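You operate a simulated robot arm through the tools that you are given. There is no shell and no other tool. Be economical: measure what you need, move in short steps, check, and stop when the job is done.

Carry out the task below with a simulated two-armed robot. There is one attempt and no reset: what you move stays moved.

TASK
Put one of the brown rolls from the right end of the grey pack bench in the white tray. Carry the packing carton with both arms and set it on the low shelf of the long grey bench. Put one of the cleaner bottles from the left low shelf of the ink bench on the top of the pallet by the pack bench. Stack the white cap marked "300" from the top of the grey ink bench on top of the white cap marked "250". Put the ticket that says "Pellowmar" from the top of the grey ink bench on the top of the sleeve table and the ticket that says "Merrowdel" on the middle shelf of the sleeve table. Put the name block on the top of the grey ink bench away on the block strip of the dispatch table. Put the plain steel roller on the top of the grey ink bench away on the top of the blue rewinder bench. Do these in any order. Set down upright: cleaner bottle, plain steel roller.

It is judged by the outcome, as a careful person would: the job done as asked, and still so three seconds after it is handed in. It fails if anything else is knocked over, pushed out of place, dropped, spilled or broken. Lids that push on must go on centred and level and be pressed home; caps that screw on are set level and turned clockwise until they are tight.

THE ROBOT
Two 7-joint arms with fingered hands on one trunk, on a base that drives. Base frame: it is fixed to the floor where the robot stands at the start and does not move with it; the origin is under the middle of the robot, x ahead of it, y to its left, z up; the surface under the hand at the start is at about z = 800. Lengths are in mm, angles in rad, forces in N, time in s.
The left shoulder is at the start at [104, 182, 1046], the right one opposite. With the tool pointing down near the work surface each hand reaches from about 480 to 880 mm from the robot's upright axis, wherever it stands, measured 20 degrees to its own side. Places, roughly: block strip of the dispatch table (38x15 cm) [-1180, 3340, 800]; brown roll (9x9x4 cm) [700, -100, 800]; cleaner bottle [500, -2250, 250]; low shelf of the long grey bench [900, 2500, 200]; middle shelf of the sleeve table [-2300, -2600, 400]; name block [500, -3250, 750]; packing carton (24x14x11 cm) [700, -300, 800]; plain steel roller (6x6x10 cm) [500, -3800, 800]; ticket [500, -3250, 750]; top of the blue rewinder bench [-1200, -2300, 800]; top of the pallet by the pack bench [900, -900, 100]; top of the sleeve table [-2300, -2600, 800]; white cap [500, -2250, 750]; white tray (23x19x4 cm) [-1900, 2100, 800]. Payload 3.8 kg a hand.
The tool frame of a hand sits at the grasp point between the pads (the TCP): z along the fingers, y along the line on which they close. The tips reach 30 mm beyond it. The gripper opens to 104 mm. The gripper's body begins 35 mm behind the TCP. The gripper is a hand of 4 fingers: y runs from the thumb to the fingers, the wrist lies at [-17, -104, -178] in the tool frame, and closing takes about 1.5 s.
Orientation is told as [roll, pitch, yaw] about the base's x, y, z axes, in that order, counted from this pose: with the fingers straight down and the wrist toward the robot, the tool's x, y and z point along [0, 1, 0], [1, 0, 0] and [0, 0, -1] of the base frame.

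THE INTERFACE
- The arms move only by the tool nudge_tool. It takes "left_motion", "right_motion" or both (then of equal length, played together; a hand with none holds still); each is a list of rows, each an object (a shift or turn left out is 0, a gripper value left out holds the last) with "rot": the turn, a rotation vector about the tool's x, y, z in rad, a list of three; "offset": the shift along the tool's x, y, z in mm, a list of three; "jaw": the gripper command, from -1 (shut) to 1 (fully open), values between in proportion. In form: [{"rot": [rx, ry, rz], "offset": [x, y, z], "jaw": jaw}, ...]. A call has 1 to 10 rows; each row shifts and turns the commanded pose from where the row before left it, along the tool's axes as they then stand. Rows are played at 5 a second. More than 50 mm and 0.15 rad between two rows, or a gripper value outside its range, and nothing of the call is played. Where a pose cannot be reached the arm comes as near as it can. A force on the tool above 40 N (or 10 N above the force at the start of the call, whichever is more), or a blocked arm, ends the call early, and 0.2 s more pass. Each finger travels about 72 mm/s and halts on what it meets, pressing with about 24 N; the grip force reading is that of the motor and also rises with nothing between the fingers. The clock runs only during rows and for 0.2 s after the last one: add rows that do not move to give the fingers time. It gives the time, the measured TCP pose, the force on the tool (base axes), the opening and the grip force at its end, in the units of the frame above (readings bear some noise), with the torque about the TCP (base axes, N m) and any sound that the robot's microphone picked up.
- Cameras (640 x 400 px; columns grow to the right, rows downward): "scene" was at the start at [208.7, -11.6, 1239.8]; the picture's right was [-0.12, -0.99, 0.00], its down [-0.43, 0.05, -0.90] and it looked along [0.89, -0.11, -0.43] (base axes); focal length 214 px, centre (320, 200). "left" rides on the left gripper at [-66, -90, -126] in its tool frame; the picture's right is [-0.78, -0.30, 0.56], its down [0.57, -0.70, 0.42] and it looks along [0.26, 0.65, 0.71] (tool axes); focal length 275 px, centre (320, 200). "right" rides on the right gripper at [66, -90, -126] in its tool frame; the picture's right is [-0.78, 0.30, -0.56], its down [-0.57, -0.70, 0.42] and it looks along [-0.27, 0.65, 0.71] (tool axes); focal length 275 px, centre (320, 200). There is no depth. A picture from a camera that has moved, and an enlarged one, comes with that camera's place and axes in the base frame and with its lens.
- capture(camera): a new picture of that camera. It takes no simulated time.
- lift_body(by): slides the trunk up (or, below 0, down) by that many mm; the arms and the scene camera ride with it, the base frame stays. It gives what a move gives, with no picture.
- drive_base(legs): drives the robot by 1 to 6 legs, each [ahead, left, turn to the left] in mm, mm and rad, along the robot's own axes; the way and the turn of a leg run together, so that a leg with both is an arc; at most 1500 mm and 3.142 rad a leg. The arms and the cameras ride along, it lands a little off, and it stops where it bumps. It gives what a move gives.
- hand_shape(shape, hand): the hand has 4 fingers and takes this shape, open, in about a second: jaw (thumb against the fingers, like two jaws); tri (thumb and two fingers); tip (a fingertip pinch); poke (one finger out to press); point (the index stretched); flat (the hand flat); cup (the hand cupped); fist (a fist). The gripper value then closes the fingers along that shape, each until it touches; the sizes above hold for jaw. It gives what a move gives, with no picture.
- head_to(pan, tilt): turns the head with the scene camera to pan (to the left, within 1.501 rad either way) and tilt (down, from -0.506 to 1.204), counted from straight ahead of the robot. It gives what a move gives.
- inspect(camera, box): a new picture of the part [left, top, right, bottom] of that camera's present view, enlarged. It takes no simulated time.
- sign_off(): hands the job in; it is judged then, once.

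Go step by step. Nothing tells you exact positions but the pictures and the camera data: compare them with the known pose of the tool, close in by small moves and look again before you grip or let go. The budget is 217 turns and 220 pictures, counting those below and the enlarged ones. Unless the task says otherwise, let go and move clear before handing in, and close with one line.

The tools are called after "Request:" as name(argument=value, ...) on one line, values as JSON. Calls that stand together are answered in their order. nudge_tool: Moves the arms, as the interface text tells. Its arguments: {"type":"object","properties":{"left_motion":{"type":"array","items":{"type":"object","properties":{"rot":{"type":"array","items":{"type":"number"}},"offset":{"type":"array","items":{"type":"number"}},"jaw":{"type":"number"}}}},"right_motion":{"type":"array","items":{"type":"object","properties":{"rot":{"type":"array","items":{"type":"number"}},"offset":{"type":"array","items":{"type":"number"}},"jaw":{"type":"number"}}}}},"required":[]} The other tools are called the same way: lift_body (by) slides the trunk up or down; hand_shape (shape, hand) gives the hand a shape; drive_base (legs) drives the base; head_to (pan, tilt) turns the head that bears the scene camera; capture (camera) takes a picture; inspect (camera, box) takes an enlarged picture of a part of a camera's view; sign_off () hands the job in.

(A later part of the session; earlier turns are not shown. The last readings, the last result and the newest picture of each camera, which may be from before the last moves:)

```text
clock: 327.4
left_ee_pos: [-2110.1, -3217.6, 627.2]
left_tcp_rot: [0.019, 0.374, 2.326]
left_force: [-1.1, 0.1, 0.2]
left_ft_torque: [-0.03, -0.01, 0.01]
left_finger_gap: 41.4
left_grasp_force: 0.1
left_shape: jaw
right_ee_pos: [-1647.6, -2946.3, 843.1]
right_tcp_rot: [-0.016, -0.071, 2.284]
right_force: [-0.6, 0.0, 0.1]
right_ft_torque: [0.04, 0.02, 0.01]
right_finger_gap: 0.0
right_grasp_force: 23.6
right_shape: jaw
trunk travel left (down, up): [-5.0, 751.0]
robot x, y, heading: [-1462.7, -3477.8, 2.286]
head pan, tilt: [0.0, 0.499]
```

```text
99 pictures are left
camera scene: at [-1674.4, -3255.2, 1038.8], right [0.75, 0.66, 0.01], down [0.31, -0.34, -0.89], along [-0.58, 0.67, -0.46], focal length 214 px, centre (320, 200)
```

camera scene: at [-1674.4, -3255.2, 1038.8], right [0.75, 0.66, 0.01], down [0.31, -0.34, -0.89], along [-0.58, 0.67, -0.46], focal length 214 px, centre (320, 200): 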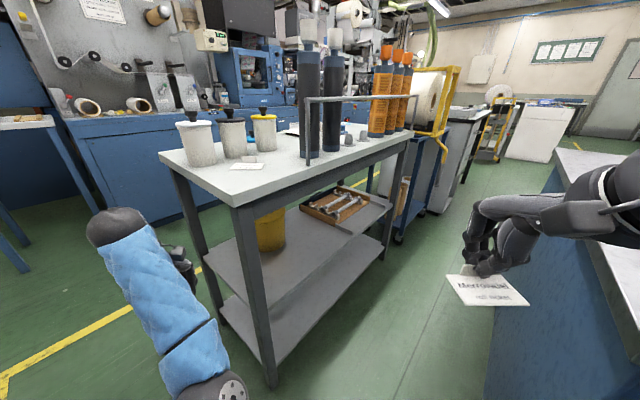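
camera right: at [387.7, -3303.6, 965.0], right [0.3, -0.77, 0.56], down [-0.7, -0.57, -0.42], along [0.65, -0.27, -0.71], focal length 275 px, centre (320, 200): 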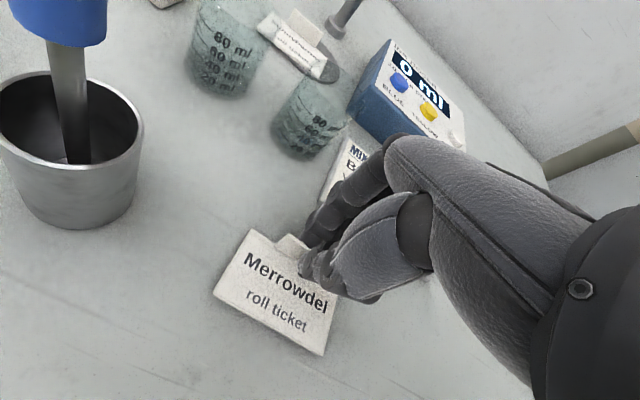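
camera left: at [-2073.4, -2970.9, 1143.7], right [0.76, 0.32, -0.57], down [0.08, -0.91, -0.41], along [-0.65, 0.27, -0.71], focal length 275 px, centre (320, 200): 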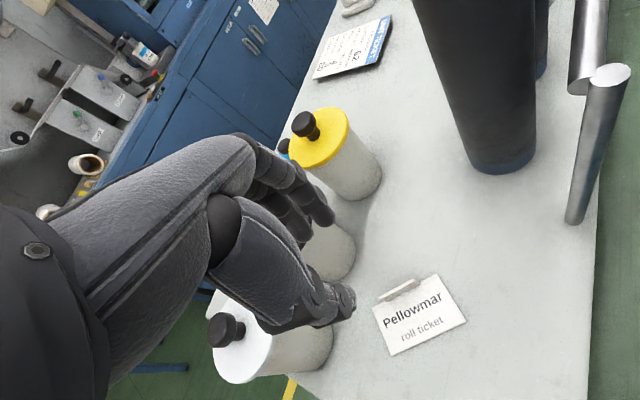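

Middle shelf ≈z 465 with free space near its front. Turn to heading ≈2.95, line up outside the table, then lower the right hand.

Request:
drive_base(legs=[[0, 0, 0.66], [10, -182, 0]])

Request:
nudge_tool(right_motion=[{"rot": [0.07, 0, 0], "offset": [0, 0, 40]}, {"offset": [0, 0, 45]}, {"offset": [0, 0, 45]}, {"offset": [0, 0, 45]}, {"offset": [0, 0, 45]}, {"offset": [0, 0, 45]}, {"offset": [0, 0, 45]}, {}])

Request:
head_to(pan=-0.2, tilt=0.6)

Request:
capture(camera="scene")

Request:
capture(camera="right")

```text
clock: 328.0
left_ee_pos: [-2109.1, -3215.7, 615.2]
left_tcp_rot: [0.019, 0.387, 2.322]
left_force: [-0.4, -0.2, -0.3]
left_ft_torque: [-0.01, -0.01, 0.0]
left_finger_gap: 41.5
left_grasp_force: 0.0
left_shape: jaw
right_ee_pos: [-1647.0, -2940.4, 847.6]
right_tcp_rot: [-0.017, -0.102, 2.272]
right_force: [0.4, 0.2, 0.3]
right_ft_torque: [0.0, -0.01, 0.01]
right_finger_gap: 0.0
right_grasp_force: 24.6
right_shape: jaw
trunk travel left (down, up): [-5.0, 751.0]
robot x, y, heading: [-1461.4, -3479.0, 2.277]
head pan, tilt: [0.0, 0.499]
stopped in leg 1: the robot was blocked; the commanded pose is now the measured one
```

```text
clock: 328.8
left_ee_pos: [-2134.2, -3231.1, 619.8]
left_tcp_rot: [0.014, 0.383, 2.366]
left_force: [-0.1, 0.3, -0.1]
left_ft_torque: [-0.02, 0.06, -0.03]
left_finger_gap: 41.3
left_grasp_force: 0.0
left_shape: jaw
right_ee_pos: [-1697.6, -2918.9, 828.4]
right_tcp_rot: [-0.016, -0.257, 2.314]
right_force: [-1.5, 0.3, -0.6]
right_ft_torque: [-0.01, -0.01, -0.04]
right_finger_gap: 0.0
right_grasp_force: 24.3
right_shape: jaw
right hand out of reach, approached as far as the arm can: row 3
trunk travel left (down, up): [-5.0, 751.0]
robot x, y, heading: [-1474.8, -3461.4, 2.33]
head pan, tilt: [0.0, 0.499]
stopped in row 3 (right hand): the arm was blocked; the commanded pose is now the measured one
```

```text
clock: 329.5
left_ee_pos: [-2135.5, -3234.4, 621.6]
left_tcp_rot: [0.021, 0.379, 2.38]
left_force: [0.3, 0.9, 0.0]
left_ft_torque: [0.0, 0.0, -0.01]
left_finger_gap: 41.3
left_grasp_force: 0.1
left_shape: jaw
right_ee_pos: [-1701.1, -2918.0, 827.5]
right_tcp_rot: [-0.014, -0.254, 2.322]
right_force: [-0.2, 0.2, -0.8]
right_ft_torque: [0.0, 0.01, -0.02]
right_finger_gap: 0.0
right_grasp_force: 24.0
right_shape: jaw
trunk travel left (down, up): [-5.0, 751.0]
robot x, y, heading: [-1470.9, -3461.3, 2.339]
head pan, tilt: [-0.201, 0.6]
```

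```text
98 pictures are left
camera scene: at [-1702.1, -3254.2, 1028.4], right [0.84, 0.54, 0.04], down [0.32, -0.45, -0.84], along [-0.43, 0.72, -0.55], focal length 214 px, centre (320, 200)
```

scene: 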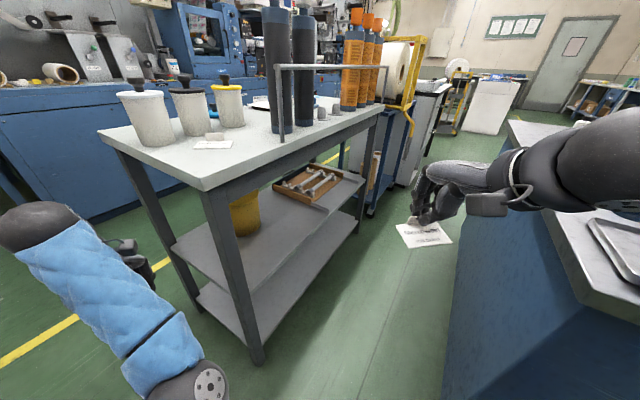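

```text
97 pictures are left
camera right: at [-1669.0, -3050.1, 925.4], right [0.46, 0.63, 0.62], down [0.81, -0.02, -0.58], along [-0.35, 0.78, -0.52], focal length 275 px, centre (320, 200)
```

right: 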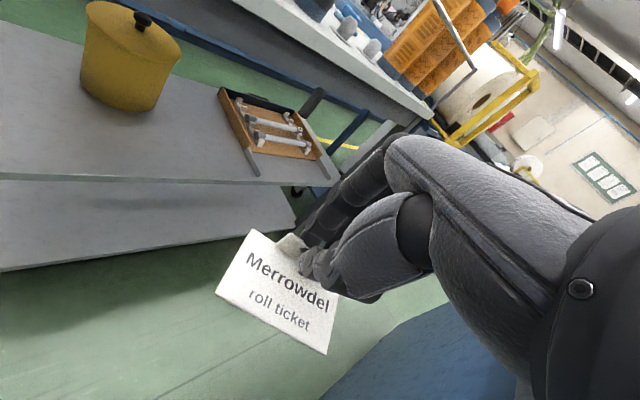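

The right arm has come down onto the rewinder bench. Raise the trunk immediately to free it.

Request:
lift_body(by=200)

Request:
head_to(pan=-0.9, tilt=0.6)

Request:
capture(camera="scene")

```text
clock: 331.7
left_ee_pos: [-2123.4, -3210.7, 814.5]
left_tcp_rot: [0.044, 0.4, 2.365]
left_force: [-0.5, 0.3, 0.5]
left_ft_torque: [-0.03, -0.01, 0.0]
left_finger_gap: 41.7
left_grasp_force: 0.2
left_shape: jaw
right_ee_pos: [-1679.6, -2898.7, 1000.3]
right_tcp_rot: [0.007, -0.211, 2.301]
right_force: [0.1, 0.2, -0.6]
right_ft_torque: [-0.01, 0.01, 0.0]
right_finger_gap: 0.0
right_grasp_force: 24.1
right_shape: jaw
trunk travel left (down, up): [-205.0, 551.0]
robot x, y, heading: [-1469.0, -3467.8, 2.32]
head pan, tilt: [-0.201, 0.6]
```

```text
clock: 332.7
left_ee_pos: [-2123.4, -3210.4, 814.3]
left_tcp_rot: [0.043, 0.397, 2.365]
left_force: [0.4, 0.4, 0.1]
left_ft_torque: [0.02, -0.01, 0.01]
left_finger_gap: 41.5
left_grasp_force: 0.1
left_shape: jaw
right_ee_pos: [-1679.1, -2900.0, 1002.3]
right_tcp_rot: [0.008, -0.212, 2.298]
right_force: [-0.5, 0.2, -0.5]
right_ft_torque: [-0.03, 0.0, -0.02]
right_finger_gap: 0.0
right_grasp_force: 24.0
right_shape: jaw
trunk travel left (down, up): [-205.0, 551.0]
robot x, y, heading: [-1473.7, -3466.5, 2.314]
head pan, tilt: [-0.901, 0.6]
```

```text
96 pictures are left
camera scene: at [-1534.4, -3294.1, 1231.2], right [0.99, -0.15, 0.0], down [-0.09, -0.56, -0.82], along [0.13, 0.82, -0.57], focal length 214 px, centre (320, 200)
```

scene: 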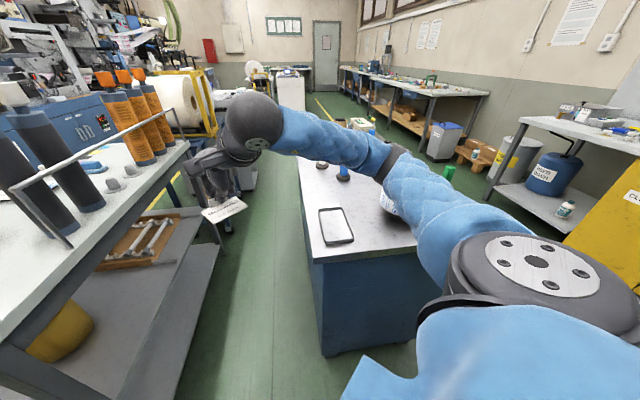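

I'll raise to the previous safe height, turn and shift clear of the rewinder, then lower the trunk there.

Request:
lift_body(by=150)

Request:
drive_base(legs=[[0, 0, 0.635], [0, -173, 0]])

Request:
nudge_tool(left_motion=[{"rot": [-0.13, 0, 0]}, {"rot": [-0.13, 0, 0]}, {"rot": [-0.13, 0, 0]}, {}], right_motion=[{"rot": [0.1, 0, 0]}, {"rot": [0.1, 0, 0]}, {}, {}])

Request:
head_to(pan=-0.6, tilt=0.7)

Request:
capture(camera="scene")

```text
clock: 334.5
left_ee_pos: [-2123.8, -3210.2, 963.9]
left_tcp_rot: [0.044, 0.399, 2.366]
left_force: [0.3, 0.0, 0.6]
left_ft_torque: [-0.03, -0.01, -0.01]
left_finger_gap: 41.5
left_grasp_force: 0.1
left_shape: jaw
right_ee_pos: [-1679.6, -2899.1, 1151.0]
right_tcp_rot: [0.009, -0.211, 2.298]
right_force: [-0.1, -0.2, -1.2]
right_ft_torque: [-0.03, 0.03, 0.01]
right_finger_gap: 0.0
right_grasp_force: 24.1
right_shape: jaw
trunk travel left (down, up): [-355.0, 401.0]
robot x, y, heading: [-1467.1, -3465.8, 2.317]
head pan, tilt: [-0.901, 0.6]
```

```text
clock: 337.7
left_ee_pos: [-2112.2, -3470.3, 964.7]
left_tcp_rot: [0.044, 0.398, 3.005]
left_force: [0.1, 0.3, 0.9]
left_ft_torque: [-0.04, -0.02, -0.02]
left_finger_gap: 41.4
left_grasp_force: 0.0
left_shape: jaw
right_ee_pos: [-1941.4, -2955.8, 1152.2]
right_tcp_rot: [0.011, -0.213, 2.937]
right_force: [0.4, -1.0, 0.3]
right_ft_torque: [0.02, 0.02, 0.01]
right_finger_gap: 0.0
right_grasp_force: 24.0
right_shape: jaw
trunk travel left (down, up): [-355.0, 401.0]
robot x, y, heading: [-1433.5, -3290.7, 2.952]
head pan, tilt: [-0.901, 0.6]
```

```text
clock: 338.7
left_ee_pos: [-2113.3, -3471.5, 963.8]
left_tcp_rot: [0.041, 0.008, 2.986]
left_force: [0.3, -0.2, 0.9]
left_ft_torque: [0.02, 0.01, 0.03]
left_finger_gap: 41.4
left_grasp_force: 0.0
left_shape: jaw
right_ee_pos: [-1941.6, -2957.8, 1152.2]
right_tcp_rot: [0.008, -0.011, 2.938]
right_force: [0.3, 0.0, -1.0]
right_ft_torque: [0.0, -0.01, 0.0]
right_finger_gap: 0.0
right_grasp_force: 23.9
right_shape: jaw
trunk travel left (down, up): [-355.0, 401.0]
robot x, y, heading: [-1436.1, -3284.6, 2.957]
head pan, tilt: [-0.901, 0.6]
```

```text
clock: 339.5
left_ee_pos: [-2113.1, -3470.9, 963.9]
left_tcp_rot: [0.041, 0.008, 2.985]
left_force: [0.1, 0.3, 0.3]
left_ft_torque: [-0.06, 0.01, 0.0]
left_finger_gap: 41.3
left_grasp_force: 0.0
left_shape: jaw
right_ee_pos: [-1940.8, -2958.8, 1151.3]
right_tcp_rot: [0.008, -0.015, 2.94]
right_force: [-0.3, -0.1, -0.2]
right_ft_torque: [0.03, 0.03, 0.0]
right_finger_gap: 0.0
right_grasp_force: 24.2
right_shape: jaw
trunk travel left (down, up): [-355.0, 401.0]
robot x, y, heading: [-1432.2, -3284.2, 2.958]
head pan, tilt: [-0.6, 0.7]
```

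```text
95 pictures are left
camera scene: at [-1547.8, -3217.4, 1375.9], right [0.71, 0.7, 0.0], down [0.45, -0.46, -0.76], along [-0.54, 0.54, -0.64], focal length 214 px, centre (320, 200)
```

scene: 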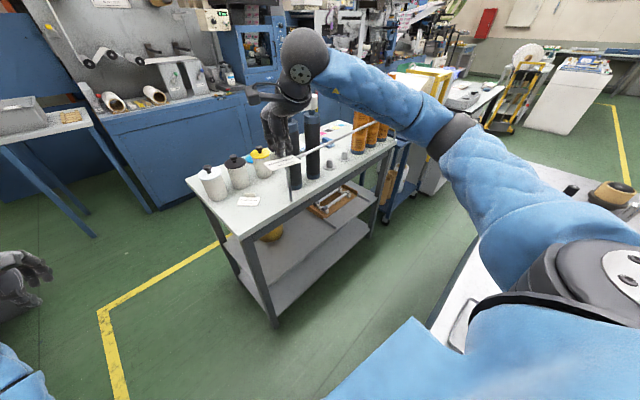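

Too cramped beside the rewinder. The corridor south of the sleeve table is open, so I'll approach the middle shelf from its south end, facing +y.

Request:
drive_base(legs=[[0, 0, 0.18], [0, 350, 0], [1150, 0, 0], [0, 0, -1.57]])

Request:
head_to(pan=-0.1, tilt=0.7)

Request:
capture(camera="scene")

```text
clock: 351.9
left_ee_pos: [-2906.8, -2988.1, 963.9]
left_tcp_rot: [0.041, 0.007, 1.582]
left_force: [-0.3, 0.0, -0.4]
left_ft_torque: [-0.01, -0.01, 0.02]
left_finger_gap: 41.5
left_grasp_force: 0.1
left_shape: jaw
right_ee_pos: [-2370.8, -3072.0, 1152.7]
right_tcp_rot: [0.007, -0.015, 1.535]
right_force: [0.2, -0.3, 0.1]
right_ft_torque: [0.02, 0.03, 0.01]
right_finger_gap: 0.1
right_grasp_force: 24.0
right_shape: jaw
trunk travel left (down, up): [-355.0, 401.0]
robot x, y, heading: [-2613.7, -3627.0, 1.551]
head pan, tilt: [-0.6, 0.7]
```

```text
clock: 352.8
left_ee_pos: [-2906.1, -2988.0, 964.9]
left_tcp_rot: [0.039, 0.01, 1.581]
left_force: [-0.5, -0.3, 0.1]
left_ft_torque: [0.02, -0.05, 0.01]
left_finger_gap: 41.6
left_grasp_force: 0.1
left_shape: jaw
right_ee_pos: [-2371.9, -3073.4, 1152.1]
right_tcp_rot: [0.008, -0.014, 1.535]
right_force: [-0.4, 0.4, 0.5]
right_ft_torque: [0.02, 0.02, 0.01]
right_finger_gap: 0.0
right_grasp_force: 24.5
right_shape: jaw
trunk travel left (down, up): [-355.0, 401.0]
robot x, y, heading: [-2614.3, -3625.6, 1.555]
head pan, tilt: [-0.099, 0.7]
```

```text
94 pictures are left
camera scene: at [-2601.6, -3489.1, 1375.9], right [0.99, -0.12, 0.0], down [-0.08, -0.64, -0.76], along [0.09, 0.76, -0.64], focal length 214 px, centre (320, 200)
```

scene: 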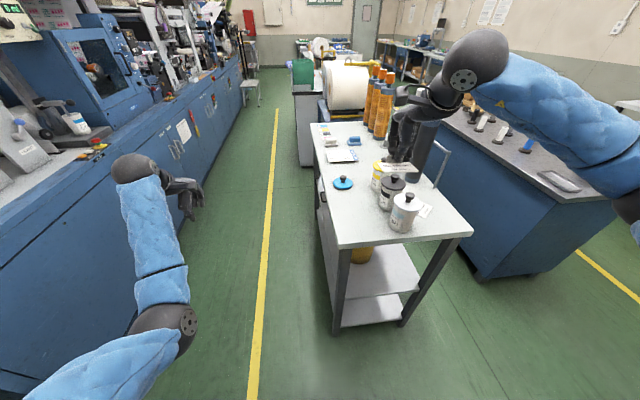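

The table spans x −2486…−2055 with the bucket left of centre; I'll use the free right part of the shelf (x≈−2190). Shift, pull the hand clear of the table edge, and lower.

Request:
drive_base(legs=[[-30, -182, 0.015]])

Request:
nudge_tool(right_motion=[{"offset": [0, -25, 0]}, {"offset": [0, -25, 0]}, {"offset": [0, -10, 0]}, {}])

Request:
lift_body(by=-350)

Request:
capture(camera="scene")

```text
clock: 354.4
left_ee_pos: [-2729.0, -3023.4, 965.8]
left_tcp_rot: [0.04, 0.006, 1.59]
left_force: [1.1, -0.9, 0.5]
left_ft_torque: [0.01, 0.05, 0.02]
left_finger_gap: 41.7
left_grasp_force: 0.0
left_shape: jaw
right_ee_pos: [-2192.7, -3104.5, 1151.6]
right_tcp_rot: [0.009, -0.012, 1.539]
right_force: [0.4, 0.2, 0.1]
right_ft_torque: [0.0, -0.01, -0.01]
right_finger_gap: 0.0
right_grasp_force: 24.3
right_shape: jaw
trunk travel left (down, up): [-355.0, 401.0]
robot x, y, heading: [-2431.8, -3659.0, 1.551]
head pan, tilt: [-0.099, 0.7]
```

```text
clock: 355.4
left_ee_pos: [-2729.4, -3022.6, 964.3]
left_tcp_rot: [0.039, 0.008, 1.588]
left_force: [0.3, -0.5, 0.2]
left_ft_torque: [-0.01, 0.0, 0.02]
left_finger_gap: 41.8
left_grasp_force: 0.0
left_shape: jaw
right_ee_pos: [-2195.2, -3166.5, 1151.7]
right_tcp_rot: [0.008, -0.011, 1.539]
right_force: [-0.3, -0.8, 0.3]
right_ft_torque: [0.01, -0.01, 0.01]
right_finger_gap: 0.2
right_grasp_force: 23.8
right_shape: jaw
trunk travel left (down, up): [-355.0, 401.0]
robot x, y, heading: [-2433.2, -3660.1, 1.552]
head pan, tilt: [-0.099, 0.7]
```

```text
clock: 358.8
left_ee_pos: [-2729.2, -3023.9, 614.6]
left_tcp_rot: [0.038, 0.007, 1.589]
left_force: [0.2, -0.1, -0.9]
left_ft_torque: [0.0, 0.03, -0.02]
left_finger_gap: 41.6
left_grasp_force: 0.1
left_shape: jaw
right_ee_pos: [-2196.0, -3151.3, 784.6]
right_tcp_rot: [0.005, 0.038, 1.537]
right_force: [0.3, -0.5, -0.9]
right_ft_torque: [0.03, -0.01, 0.01]
right_finger_gap: 0.0
right_grasp_force: 24.2
right_shape: jaw
trunk travel left (down, up): [-5.0, 751.0]
robot x, y, heading: [-2430.8, -3662.3, 1.557]
head pan, tilt: [-0.099, 0.7]
```

```text
93 pictures are left
camera scene: at [-2419.7, -3340.8, 1010.2], right [0.99, -0.11, 0.0], down [-0.07, -0.64, -0.76], along [0.09, 0.76, -0.64], focal length 214 px, centre (320, 200)
```

scene: 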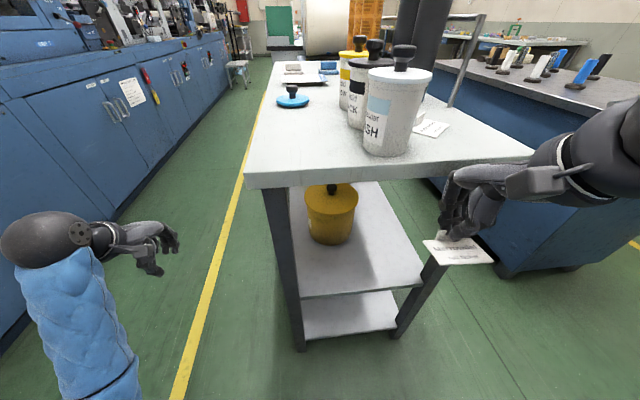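

Good view: shelf z≈440–460, bucket right edge x≈−2241, right leg x≈−2050. Lower the right hand outside, then ease it in at x≈−2172.

Request:
nudge_tool(right_motion=[{"rot": [-0.038, 0, 0], "offset": [-8, -5, 20]}, {"offset": [-8, 0, 40]}, {"offset": [-8, 0, 40]}, {"offset": [0, 0, 40]}, {"offset": [0, 0, 40]}, {"offset": [0, 0, 40]}, {"offset": [0, 0, 33]}, {}])

Request:
drive_base(legs=[[100, 0, 0]])

Request:
capture(camera="right")

Request:
capture(camera="scene")

```text
clock: 360.6
left_ee_pos: [-2729.8, -3023.1, 614.2]
left_tcp_rot: [0.041, 0.008, 1.589]
left_force: [-0.5, 0.3, 0.7]
left_ft_torque: [0.02, 0.01, -0.01]
left_finger_gap: 41.3
left_grasp_force: 0.0
left_shape: jaw
right_ee_pos: [-2171.9, -3117.7, 543.7]
right_tcp_rot: [0.007, -0.001, 1.538]
right_force: [-0.2, -0.6, -0.3]
right_ft_torque: [-0.02, -0.02, 0.01]
right_finger_gap: 0.0
right_grasp_force: 24.0
right_shape: jaw
right hand out of reach, approached as far as the arm can: row 1, 2, 3
trunk travel left (down, up): [-5.0, 751.0]
robot x, y, heading: [-2433.5, -3656.6, 1.558]
head pan, tilt: [-0.099, 0.7]
```

```text
clock: 361.7
left_ee_pos: [-2725.4, -2921.4, 613.4]
left_tcp_rot: [0.04, 0.009, 1.584]
left_force: [-0.2, 0.2, 0.5]
left_ft_torque: [0.02, 0.0, -0.02]
left_finger_gap: 41.5
left_grasp_force: 0.1
left_shape: jaw
right_ee_pos: [-2168.6, -3017.5, 542.7]
right_tcp_rot: [0.007, -0.002, 1.538]
right_force: [-0.5, 1.3, -0.3]
right_ft_torque: [-0.03, 0.02, -0.01]
right_finger_gap: 0.1
right_grasp_force: 23.5
right_shape: jaw
trunk travel left (down, up): [-5.0, 751.0]
robot x, y, heading: [-2431.2, -3557.6, 1.546]
head pan, tilt: [-0.099, 0.7]
```

```text
92 pictures are left
camera right: at [-2237.0, -3104.7, 669.4], right [0.79, 0.27, 0.55], down [0.55, -0.72, -0.43], along [0.28, 0.64, -0.71], focal length 275 px, centre (320, 200)
```

right: 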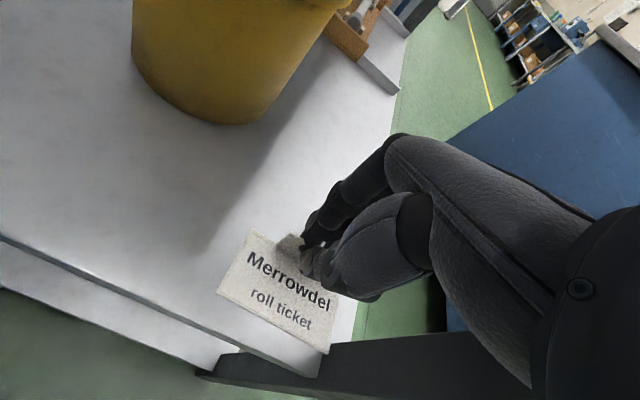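

```text
91 pictures are left
camera scene: at [-2416.9, -3239.7, 1010.0], right [0.99, -0.12, 0.0], down [-0.08, -0.64, -0.76], along [0.09, 0.76, -0.64], focal length 214 px, centre (320, 200)
```

scene: 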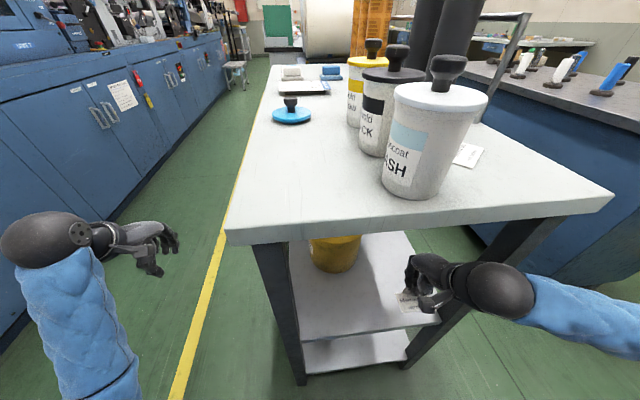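

Request:
nudge_tool(right_motion=[{"offset": [8, 20, 0]}, {"offset": [0, 20, 0]}, {"offset": [0, 2, 20]}, {"offset": [0, 0, 15]}, {}])

Request:
nudge_tool(right_motion=[{"offset": [0, 0, 4]}, {"offset": [0, 0, 4]}, {"offset": [0, 0, 4]}, {}])

Request:
capture(camera="right")

```text
clock: 362.9
left_ee_pos: [-2726.5, -2922.5, 613.9]
left_tcp_rot: [0.039, 0.009, 1.585]
left_force: [0.0, 0.1, -0.4]
left_ft_torque: [0.03, 0.04, 0.01]
left_finger_gap: 41.8
left_grasp_force: 0.0
left_shape: jaw
right_ee_pos: [-2176.4, -2973.5, 510.1]
right_tcp_rot: [0.011, 0.0, 1.537]
right_force: [0.2, -0.3, 0.8]
right_ft_torque: [0.01, -0.01, 0.0]
right_finger_gap: 0.0
right_grasp_force: 24.1
right_shape: jaw
trunk travel left (down, up): [-5.0, 751.0]
robot x, y, heading: [-2431.6, -3560.8, 1.553]
head pan, tilt: [-0.099, 0.7]
```

```text
clock: 363.9
left_ee_pos: [-2727.1, -2922.6, 615.0]
left_tcp_rot: [0.039, 0.008, 1.585]
left_force: [0.9, 0.0, 0.1]
left_ft_torque: [0.0, -0.02, -0.02]
left_finger_gap: 41.6
left_grasp_force: 0.0
left_shape: jaw
right_ee_pos: [-2174.4, -2975.9, 496.1]
right_tcp_rot: [0.008, -0.001, 1.536]
right_force: [0.1, 0.4, -0.7]
right_ft_torque: [-0.02, 0.01, 0.0]
right_finger_gap: 0.2
right_grasp_force: 23.8
right_shape: jaw
trunk travel left (down, up): [-5.0, 751.0]
robot x, y, heading: [-2430.9, -3558.7, 1.553]
head pan, tilt: [-0.099, 0.7]
```

```text
90 pictures are left
camera right: at [-2243.1, -3062.1, 622.8], right [0.79, 0.27, 0.55], down [0.55, -0.72, -0.43], along [0.28, 0.64, -0.71], focal length 275 px, centre (320, 200)
```

right: 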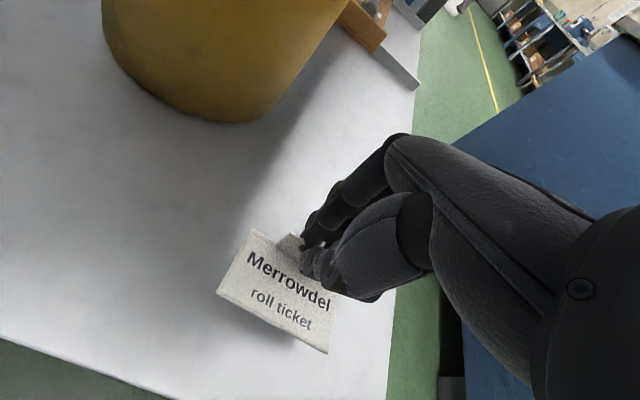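

Request:
nudge_tool(right_motion=[{"offset": [0, 0, 5]}, {"offset": [0, 0, 4]}, {"offset": [0, 0, 4]}, {}])

Request:
nudge_tool(right_motion=[{"offset": [0, 0, 4]}, {"offset": [0, 0, 4]}, {}])

```text
clock: 364.9
left_ee_pos: [-2726.3, -2921.7, 615.6]
left_tcp_rot: [0.04, 0.008, 1.585]
left_force: [0.1, -0.2, -0.3]
left_ft_torque: [0.0, 0.0, 0.0]
left_finger_gap: 41.6
left_grasp_force: 0.0
left_shape: jaw
right_ee_pos: [-2175.8, -2974.3, 485.0]
right_tcp_rot: [0.008, -0.001, 1.538]
right_force: [0.8, -0.4, -0.7]
right_ft_torque: [-0.02, 0.01, 0.0]
right_finger_gap: 0.2
right_grasp_force: 23.4
right_shape: jaw
trunk travel left (down, up): [-5.0, 751.0]
robot x, y, heading: [-2431.9, -3559.4, 1.549]
head pan, tilt: [-0.099, 0.7]
```

```text
clock: 365.7
left_ee_pos: [-2725.6, -2921.1, 615.0]
left_tcp_rot: [0.039, 0.007, 1.584]
left_force: [-0.2, -0.2, -0.4]
left_ft_torque: [-0.02, -0.03, 0.01]
left_finger_gap: 41.4
left_grasp_force: 0.1
left_shape: jaw
right_ee_pos: [-2177.1, -2973.7, 478.5]
right_tcp_rot: [0.006, -0.006, 1.535]
right_force: [2.5, 0.0, 10.2]
right_ft_torque: [0.01, -0.1, 0.0]
right_finger_gap: 0.0
right_grasp_force: 24.1
right_shape: jaw
trunk travel left (down, up): [-5.0, 751.0]
robot x, y, heading: [-2434.7, -3558.6, 1.557]
head pan, tilt: [-0.099, 0.7]
```

Contact. Release with a small opening and lift a little.

Request:
nudge_tool(right_motion=[{"offset": [0, 0, -1]}, {"jaw": -0.6}, {"jaw": -0.3}, {}, {}, {"offset": [0, 0, -15]}, {"offset": [0, 0, -25]}, {"offset": [0, 0, -20]}, {}])

Request:
capture(camera="right")

```text
clock: 367.7
left_ee_pos: [-2726.5, -2921.4, 614.2]
left_tcp_rot: [0.041, 0.009, 1.586]
left_force: [-0.2, -0.2, 0.3]
left_ft_torque: [0.01, -0.01, 0.0]
left_finger_gap: 41.5
left_grasp_force: 0.1
left_shape: jaw
right_ee_pos: [-2175.0, -2973.3, 537.7]
right_tcp_rot: [0.009, 0.001, 1.537]
right_force: [-0.2, 0.4, -0.1]
right_ft_torque: [-0.02, -0.02, -0.01]
right_finger_gap: 36.1
right_grasp_force: 0.0
right_shape: jaw
trunk travel left (down, up): [-5.0, 751.0]
robot x, y, heading: [-2431.3, -3561.5, 1.551]
head pan, tilt: [-0.099, 0.7]
```

```text
89 pictures are left
camera right: at [-2243.3, -3061.0, 662.6], right [0.79, 0.27, 0.55], down [0.55, -0.72, -0.43], along [0.28, 0.64, -0.72], focal length 275 px, centre (320, 200)
```

right: 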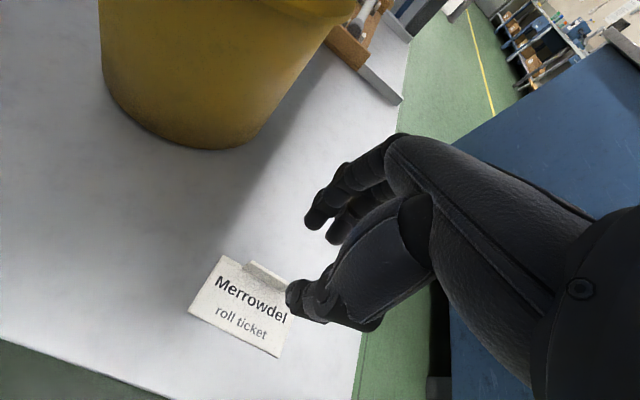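

Merrowdel is on the middle shelf. Withdraw, raise the trunk and tidy the arms.

Request:
drive_base(legs=[[-170, 0, 0]])

Request:
lift_body(by=350)

Request:
nudge_tool(left_motion=[{"rot": [0, 0, 0.02], "offset": [0, -25, -30]}, {"offset": [0, -25, -35]}, {"offset": [0, -25, -35]}, {"offset": [0, -25, -35]}, {"offset": [-10, -25, -30]}, {"offset": [-20, -20, -30]}, {"offset": [-30, 0, 0]}, {"offset": [-30, 0, 0]}, {}], right_motion=[{"offset": [0, -20, -40]}, {"offset": [0, -20, -40]}, {"offset": [0, -10, -40]}, {"offset": [0, 0, -40]}, {"offset": [0, 0, -40]}, {"offset": [0, 0, -30]}, {}, {}, {}])

Request:
capture(camera="scene")

```text
clock: 369.2
left_ee_pos: [-2730.1, -3090.4, 615.4]
left_tcp_rot: [0.04, 0.009, 1.588]
left_force: [0.5, 0.3, 0.3]
left_ft_torque: [0.0, -0.01, -0.01]
left_finger_gap: 41.4
left_grasp_force: 0.1
left_shape: jaw
right_ee_pos: [-2180.5, -3140.3, 536.5]
right_tcp_rot: [0.007, -0.001, 1.538]
right_force: [0.0, 0.1, 0.1]
right_ft_torque: [0.02, -0.02, -0.02]
right_finger_gap: 35.8
right_grasp_force: 0.1
right_shape: jaw
trunk travel left (down, up): [-5.0, 751.0]
robot x, y, heading: [-2428.7, -3724.8, 1.554]
head pan, tilt: [-0.099, 0.7]
```

```text
clock: 372.6
left_ee_pos: [-2731.4, -3092.2, 963.8]
left_tcp_rot: [0.04, 0.009, 1.589]
left_force: [-0.7, -0.2, -0.2]
left_ft_torque: [0.0, 0.0, 0.03]
left_finger_gap: 41.6
left_grasp_force: 0.1
left_shape: jaw
right_ee_pos: [-2181.0, -3141.1, 885.8]
right_tcp_rot: [0.008, 0.0, 1.541]
right_force: [-0.4, 0.4, -0.2]
right_ft_torque: [0.02, 0.02, 0.02]
right_finger_gap: 35.8
right_grasp_force: 0.1
right_shape: jaw
trunk travel left (down, up): [-355.0, 401.0]
robot x, y, heading: [-2433.0, -3727.0, 1.554]
head pan, tilt: [-0.099, 0.7]
```

```text
clock: 374.6
left_ee_pos: [-2634.7, -3231.6, 1156.9]
left_tcp_rot: [0.04, 0.009, 1.569]
left_force: [0.6, 1.1, -1.0]
left_ft_torque: [-0.01, -0.01, -0.02]
left_finger_gap: 41.4
left_grasp_force: 0.1
left_shape: jaw
right_ee_pos: [-2179.6, -3191.7, 1115.1]
right_tcp_rot: [0.007, -0.002, 1.539]
right_force: [0.2, -0.1, -0.1]
right_ft_torque: [-0.04, 0.02, -0.01]
right_finger_gap: 36.1
right_grasp_force: 0.1
right_shape: jaw
trunk travel left (down, up): [-355.0, 401.0]
robot x, y, heading: [-2431.1, -3730.6, 1.554]
head pan, tilt: [-0.099, 0.7]
```

```text
88 pictures are left
camera scene: at [-2424.1, -3590.1, 1375.9], right [0.99, -0.11, 0.0], down [-0.07, -0.64, -0.76], along [0.09, 0.76, -0.64], focal length 214 px, centre (320, 200)
```

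scene: 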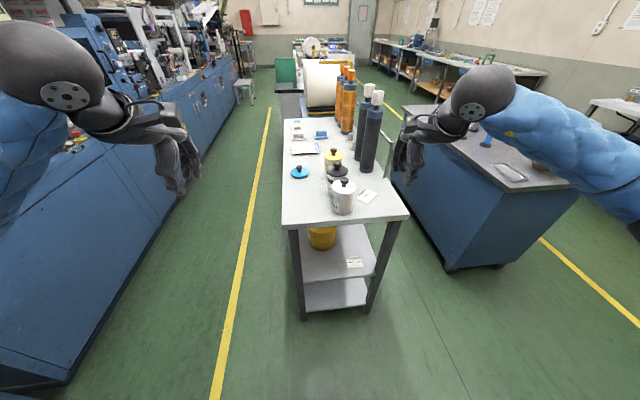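

Both tickets are placed. Drive back to the ink bench for the name block and the roller.

Request:
drive_base(legs=[[220, 0, 0], [0, 0, -1.554], [1450, 0, 0], [550, 0, 0]])

Request:
head_to(pan=0.0, tilt=0.5)

Request:
capture(camera="scene")

```text
clock: 389.6
left_ee_pos: [50.4, -3219.8, 1157.1]
left_tcp_rot: [0.039, 0.009, 0.058]
left_force: [-1.3, 0.8, 0.2]
left_ft_torque: [0.01, -0.01, 0.02]
left_finger_gap: 41.6
left_grasp_force: 0.1
left_shape: jaw
right_ee_pos: [118.4, -3670.8, 1115.9]
right_tcp_rot: [0.007, 0.001, 0.031]
right_force: [-0.3, -0.4, 0.0]
right_ft_torque: [0.01, 0.0, -0.02]
right_finger_gap: 36.3
right_grasp_force: 0.1
right_shape: jaw
trunk travel left (down, up): [-355.0, 401.0]
robot x, y, heading: [-432.1, -3454.9, 0.048]
head pan, tilt: [-0.099, 0.7]
```

```text
clock: 390.4
left_ee_pos: [48.0, -3219.7, 1157.8]
left_tcp_rot: [0.041, 0.011, 0.059]
left_force: [0.3, -0.3, -0.2]
left_ft_torque: [0.01, 0.02, 0.0]
left_finger_gap: 41.5
left_grasp_force: 0.0
left_shape: jaw
right_ee_pos: [117.9, -3670.9, 1114.9]
right_tcp_rot: [0.008, -0.002, 0.03]
right_force: [1.4, -0.5, 0.1]
right_ft_torque: [-0.02, 0.04, -0.02]
right_finger_gap: 36.1
right_grasp_force: 0.0
right_shape: jaw
trunk travel left (down, up): [-355.0, 401.0]
robot x, y, heading: [-432.9, -3454.1, 0.049]
head pan, tilt: [0.0, 0.499]
```

```text
87 pictures are left
camera scene: at [-290.0, -3445.9, 1393.6], right [0.05, -1.0, 0.0], down [-0.48, -0.02, -0.88], along [0.88, 0.04, -0.48], focal length 214 px, centre (320, 200)
```

scene: 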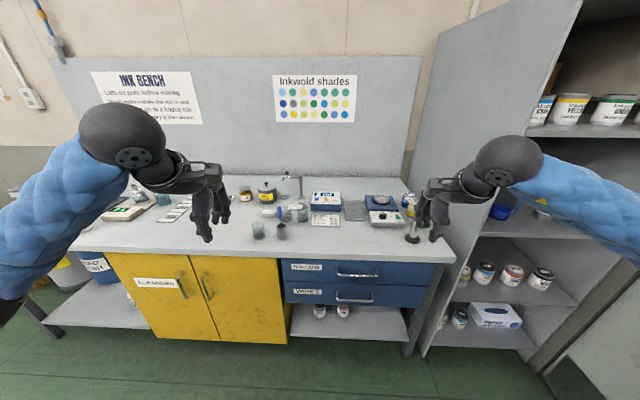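

Request:
lift_body(by=-150)

Request:
drive_base(legs=[[290, -115, -0.049]])

Request:
head_to(pan=-0.2, tilt=0.6)

Request:
inspect(camera="scene", box=[200, 120, 440, 300])

Request:
capture(camera="right")

```text
clock: 392.1
left_ee_pos: [49.1, -3221.8, 1007.5]
left_tcp_rot: [0.038, 0.009, 0.059]
left_force: [0.4, 0.0, 0.1]
left_ft_torque: [-0.01, 0.0, 0.02]
left_finger_gap: 41.5
left_grasp_force: 0.0
left_shape: jaw
right_ee_pos: [117.3, -3671.2, 966.4]
right_tcp_rot: [0.008, 0.0, 0.033]
right_force: [-0.1, -0.2, -0.2]
right_ft_torque: [0.01, 0.02, -0.01]
right_finger_gap: 36.3
right_grasp_force: 0.0
right_shape: jaw
trunk travel left (down, up): [-205.0, 551.0]
robot x, y, heading: [-435.4, -3452.7, 0.048]
head pan, tilt: [0.0, 0.499]
```

```text
clock: 394.2
left_ee_pos: [367.8, -3354.7, 1006.6]
left_tcp_rot: [0.04, 0.008, 0.003]
left_force: [0.1, 0.0, 0.3]
left_ft_torque: [-0.04, -0.05, -0.02]
left_finger_gap: 41.4
left_grasp_force: 0.0
left_shape: jaw
right_ee_pos: [410.0, -3809.4, 965.4]
right_tcp_rot: [0.009, -0.001, -0.024]
right_force: [-0.1, -0.7, -0.8]
right_ft_torque: [0.04, 0.02, 0.01]
right_finger_gap: 36.1
right_grasp_force: 0.0
right_shape: jaw
trunk travel left (down, up): [-205.0, 551.0]
robot x, y, heading: [-127.9, -3561.8, -0.012]
head pan, tilt: [0.0, 0.499]
```

```text
clock: 395.0
left_ee_pos: [366.6, -3354.5, 1006.6]
left_tcp_rot: [0.041, 0.008, 0.004]
left_force: [0.0, -0.1, -0.2]
left_ft_torque: [0.02, 0.02, -0.02]
left_finger_gap: 41.5
left_grasp_force: 0.0
left_shape: jaw
right_ee_pos: [409.0, -3808.4, 966.3]
right_tcp_rot: [0.008, -0.002, -0.026]
right_force: [0.9, -0.1, -0.8]
right_ft_torque: [0.01, 0.04, 0.01]
right_finger_gap: 36.1
right_grasp_force: 0.1
right_shape: jaw
trunk travel left (down, up): [-205.0, 551.0]
robot x, y, heading: [-129.6, -3559.5, -0.003]
head pan, tilt: [-0.201, 0.6]
```

```text
2.22 times, centred on (320, 210) of scene
camera zoom: at [72.9, -3579.0, 1231.2], right [-0.21, -0.98, 0.0], down [-0.55, 0.12, -0.83], along [0.81, -0.17, -0.56], focal length 477 px, centre (320, 178)
```

zoom: 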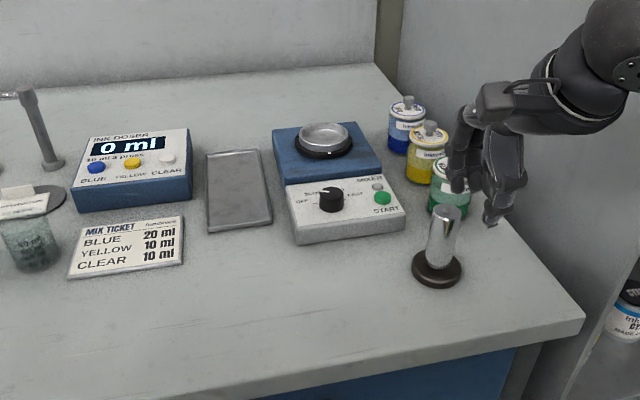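

```text
85 pictures are left
camera right: at [320.6, -3741.7, 1091.3], right [0.28, -0.79, 0.55], down [-0.71, -0.55, -0.43], along [0.64, -0.28, -0.71], focal length 275 px, centre (320, 200)
```

right: 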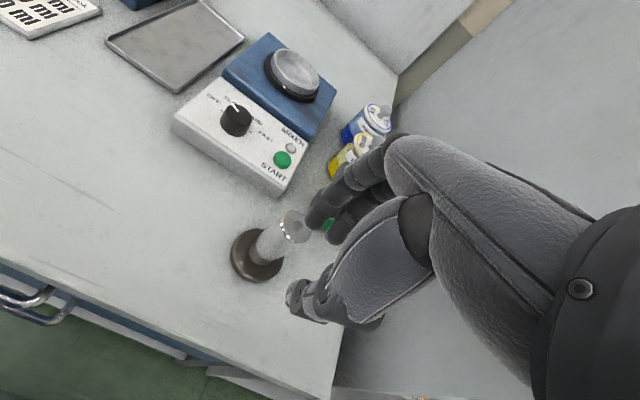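

The roller is an upright steel cylinder on a round foot at (451,−3806), top z≈903, with jars close behind. I'll yaw the right hand +0.9 so the fingers clear them.

Request:
nudge_tool(right_motion=[{"rot": [0, 0, -0.15], "jaw": -0.1}, {"rot": [0, 0, -0.15]}, {"rot": [0, 0, -0.15]}, {"rot": [0, 0, -0.15]}, {"rot": [0, 0, -0.15]}, {"rot": [0, 0, -0.15]}, {}])

Request:
nudge_tool(right_motion=[{"offset": [-16, 14, -5]}, {"offset": [-16, 14, 0]}, {}])

Request:
capture(camera="right")

```text
clock: 396.6
left_ee_pos: [367.0, -3354.0, 1006.5]
left_tcp_rot: [0.041, 0.008, 0.004]
left_force: [0.7, 0.2, 0.7]
left_ft_torque: [0.02, 0.0, 0.02]
left_finger_gap: 41.5
left_grasp_force: 0.1
left_shape: jaw
right_ee_pos: [409.4, -3807.9, 965.5]
right_tcp_rot: [0.005, -0.007, 0.725]
right_force: [-0.1, -0.2, 0.3]
right_ft_torque: [0.0, 0.0, -0.02]
right_finger_gap: 46.2
right_grasp_force: 0.1
right_shape: jaw
right hand out of reach, approached as far as the arm can: row 6
trunk travel left (down, up): [-205.0, 551.0]
robot x, y, heading: [-129.5, -3561.9, -0.007]
head pan, tilt: [-0.201, 0.6]
```

```text
clock: 397.4
left_ee_pos: [366.1, -3355.1, 1005.5]
left_tcp_rot: [0.041, 0.008, 0.003]
left_force: [-0.6, -0.3, 0.6]
left_ft_torque: [-0.01, -0.05, 0.01]
left_finger_gap: 41.5
left_grasp_force: 0.0
left_shape: jaw
right_ee_pos: [419.2, -3811.2, 966.6]
right_tcp_rot: [0.002, -0.006, 0.721]
right_force: [0.3, -0.2, -0.1]
right_ft_torque: [-0.01, -0.04, 0.03]
right_finger_gap: 46.4
right_grasp_force: 0.1
right_shape: jaw
right hand out of reach, approached as far as the arm can: row 1, 2
trunk travel left (down, up): [-205.0, 551.0]
robot x, y, heading: [-129.0, -3555.3, -0.006]
head pan, tilt: [-0.201, 0.6]
```

```text
84 pictures are left
camera right: at [307.3, -3820.5, 1092.8], right [0.73, -0.39, 0.56], down [-0.15, -0.89, -0.43], along [0.66, 0.23, -0.71], focal length 275 px, centre (320, 200)
```

right: 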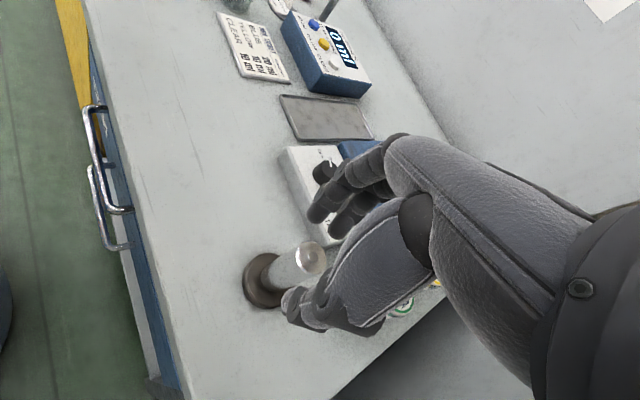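

Request:
drive_base(legs=[[30, 3, 0.006]])

Request:
nudge_tool(right_motion=[{"offset": [0, 0, 20]}, {"offset": [0, 0, 10]}, {}])

Request:
capture(camera="right")

```text
clock: 398.2
left_ee_pos: [399.1, -3349.2, 1006.5]
left_tcp_rot: [0.038, 0.01, 0.009]
left_force: [1.0, 0.4, 0.0]
left_ft_torque: [0.01, 0.02, 0.03]
left_finger_gap: 41.7
left_grasp_force: 0.0
left_shape: jaw
right_ee_pos: [453.3, -3803.4, 967.0]
right_tcp_rot: [0.004, -0.005, 0.726]
right_force: [0.4, 0.4, 0.5]
right_ft_torque: [0.01, 0.06, 0.01]
right_finger_gap: 46.4
right_grasp_force: 0.0
right_shape: jaw
trunk travel left (down, up): [-205.0, 551.0]
robot x, y, heading: [-96.6, -3555.7, -0.005]
head pan, tilt: [-0.201, 0.6]
```

```text
clock: 399.0
left_ee_pos: [397.5, -3348.6, 1006.8]
left_tcp_rot: [0.039, 0.009, 0.008]
left_force: [-0.1, 0.7, -0.6]
left_ft_torque: [0.02, 0.01, 0.01]
left_finger_gap: 41.6
left_grasp_force: 0.1
left_shape: jaw
right_ee_pos: [450.9, -3805.2, 937.3]
right_tcp_rot: [0.005, -0.006, 0.727]
right_force: [0.0, -0.9, 0.4]
right_ft_torque: [-0.03, 0.0, 0.0]
right_finger_gap: 46.6
right_grasp_force: 0.1
right_shape: jaw
trunk travel left (down, up): [-205.0, 551.0]
robot x, y, heading: [-96.8, -3557.6, -0.002]
head pan, tilt: [-0.201, 0.6]
```

```text
83 pictures are left
camera right: at [339.8, -3815.6, 1062.5], right [0.74, -0.39, 0.56], down [-0.14, -0.89, -0.43], along [0.66, 0.24, -0.71], focal length 275 px, centre (320, 200)
```

right: 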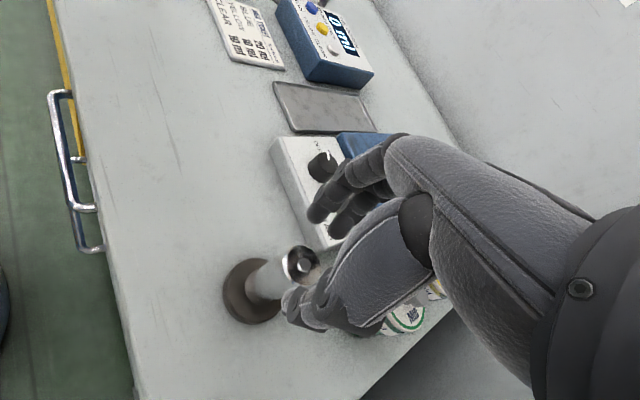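

Request:
nudge_tool(right_motion=[{"offset": [-1, -2.5, 20]}, {"offset": [0, 0, 20]}, {"offset": [0, 0, 12]}, {}, {"jaw": -1}, {}, {}, {}, {}])

Request:
capture(camera="right")

```text
clock: 401.0
left_ee_pos: [397.2, -3347.8, 1007.3]
left_tcp_rot: [0.041, 0.008, 0.009]
left_force: [-0.4, -0.2, 0.0]
left_ft_torque: [0.03, 0.0, -0.01]
left_finger_gap: 41.8
left_grasp_force: 0.0
left_shape: jaw
right_ee_pos: [449.3, -3807.7, 887.7]
right_tcp_rot: [0.004, -0.004, 0.726]
right_force: [-3.0, 0.6, -0.5]
right_ft_torque: [0.03, 0.05, 0.04]
right_finger_gap: 23.9
right_grasp_force: 24.2
right_shape: jaw
trunk travel left (down, up): [-205.0, 551.0]
robot x, y, heading: [-99.9, -3557.6, -0.001]
head pan, tilt: [-0.201, 0.6]
```

```text
82 pictures are left
camera right: at [338.4, -3818.1, 1012.2], right [0.74, -0.39, 0.56], down [-0.14, -0.89, -0.43], along [0.66, 0.24, -0.71], focal length 275 px, centre (320, 200)
```

right: 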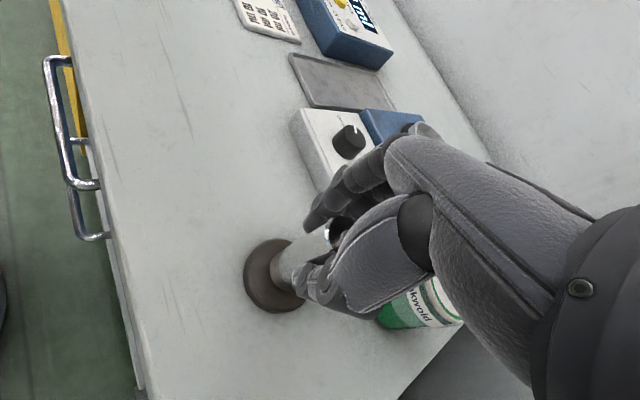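

Roller gripped. Lift it high, then move over for the name block.

Request:
nudge_tool(right_motion=[{"offset": [0, 0, -10]}, {"offset": [0, 0, -25]}, {"offset": [0, 0, -40]}, {"offset": [0, 0, -45]}, {"offset": [0, 0, -45]}, {"offset": [0, 0, -45]}, {}])

Request:
drive_base(legs=[[-150, 0, 0], [0, 260, 0], [200, 0, 0]])

Request:
capture(camera="left")

Request:
capture(camera="scene")

```text
clock: 402.6
left_ee_pos: [398.3, -3351.0, 1008.0]
left_tcp_rot: [0.041, 0.01, 0.009]
left_force: [1.6, 0.1, -0.7]
left_ft_torque: [0.02, 0.02, 0.0]
left_finger_gap: 41.7
left_grasp_force: 0.1
left_shape: jaw
right_ee_pos: [452.4, -3807.1, 1093.3]
right_tcp_rot: [0.007, -0.002, 0.725]
right_force: [0.0, -0.3, -16.4]
right_ft_torque: [-0.04, 0.05, 0.01]
right_finger_gap: 23.0
right_grasp_force: 24.2
right_shape: jaw
trunk travel left (down, up): [-205.0, 551.0]
robot x, y, heading: [-96.2, -3553.7, -0.002]
head pan, tilt: [-0.201, 0.6]
```

```text
clock: 406.6
left_ee_pos: [453.4, -3088.4, 1006.0]
left_tcp_rot: [0.041, 0.009, 0.016]
left_force: [0.3, -0.3, 0.3]
left_ft_torque: [0.01, 0.01, 0.0]
left_finger_gap: 41.6
left_grasp_force: 0.0
left_shape: jaw
right_ee_pos: [511.2, -3545.2, 1094.6]
right_tcp_rot: [0.005, -0.002, 0.733]
right_force: [0.9, -0.4, -15.9]
right_ft_torque: [-0.04, 0.07, -0.02]
right_finger_gap: 23.4
right_grasp_force: 23.7
right_shape: jaw
trunk travel left (down, up): [-205.0, 551.0]
robot x, y, heading: [-44.4, -3300.2, 0.003]
head pan, tilt: [-0.201, 0.6]
```

```text
81 pictures are left
camera left: at [365.6, -3161.5, 1131.1], right [-0.29, -0.76, -0.58], down [-0.71, 0.58, -0.39], along [0.64, 0.3, -0.71], focal length 275 px, centre (320, 200)
```

left: 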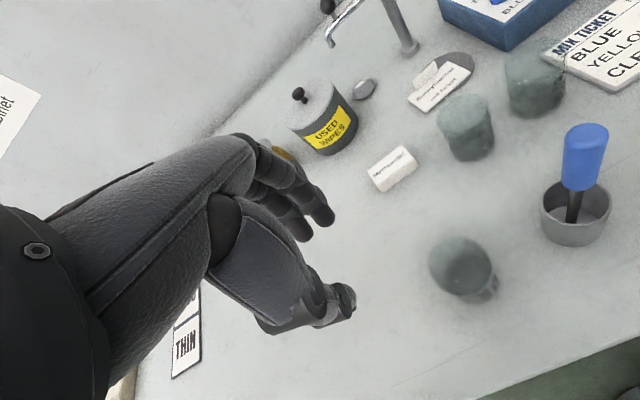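

```text
80 pictures are left
camera scene: at [163.4, -3317.1, 1230.7], right [-0.2, -0.98, 0.0], down [-0.56, 0.11, -0.82], along [0.81, -0.16, -0.57], focal length 214 px, centre (320, 200)
```

scene: 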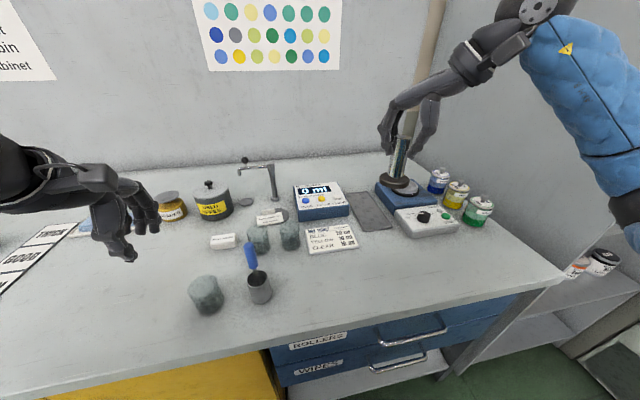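

Name block at ≈(607,−3149), about 70×28 mm. Align the left hand over it (kept slightly left of the beaker).

Request:
drive_base(legs=[[55, -50, 0]])

Request:
nudge_tool(left_motion=[{"rot": [0, -0.04, 0], "jaw": 0.2}, {"offset": [0, 30, 10]}, {"offset": [0, 30, 20]}, {"offset": [0, 30, 20]}, {"offset": [0, 0, 30]}, {}])

Request:
capture(camera="left")

```text
clock: 407.7
left_ee_pos: [509.7, -3139.8, 1004.8]
left_tcp_rot: [0.038, 0.009, 0.016]
left_force: [0.2, -0.4, -0.5]
left_ft_torque: [0.04, 0.02, -0.01]
left_finger_gap: 41.4
left_grasp_force: 0.0
left_shape: jaw
right_ee_pos: [568.7, -3597.8, 1092.6]
right_tcp_rot: [0.008, -0.002, 0.733]
right_force: [0.4, -1.5, -16.2]
right_ft_torque: [-0.05, 0.08, 0.0]
right_finger_gap: 23.2
right_grasp_force: 23.9
right_shape: jaw
trunk travel left (down, up): [-205.0, 551.0]
robot x, y, heading: [14.9, -3350.1, 0.001]
head pan, tilt: [-0.201, 0.6]
```

```text
clock: 409.1
left_ee_pos: [596.0, -3138.8, 925.8]
left_tcp_rot: [-0.001, 0.008, 0.016]
left_force: [-0.3, -0.6, -0.1]
left_ft_torque: [0.01, 0.01, 0.0]
left_finger_gap: 62.1
left_grasp_force: 0.0
left_shape: jaw
right_ee_pos: [566.9, -3598.2, 1093.5]
right_tcp_rot: [0.004, -0.003, 0.732]
right_force: [-0.3, 0.8, -15.7]
right_ft_torque: [-0.03, 0.11, -0.01]
right_finger_gap: 23.3
right_grasp_force: 23.8
right_shape: jaw
trunk travel left (down, up): [-205.0, 551.0]
robot x, y, heading: [13.6, -3350.5, 0.004]
head pan, tilt: [-0.201, 0.6]
```

```text
79 pictures are left
camera left: at [507.2, -3206.2, 1053.4], right [-0.29, -0.78, -0.55], down [-0.71, 0.56, -0.42], along [0.64, 0.27, -0.72], focal length 275 px, centre (320, 200)
```

left: 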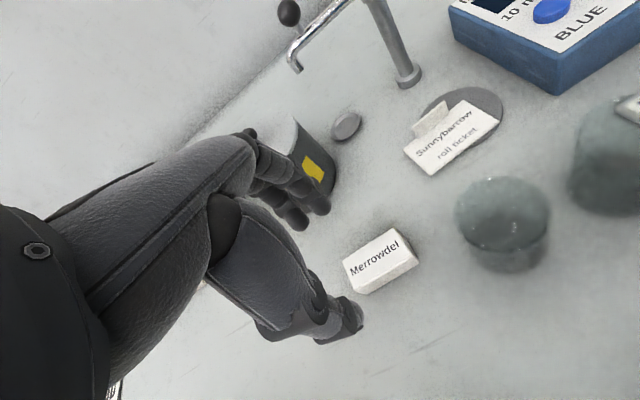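

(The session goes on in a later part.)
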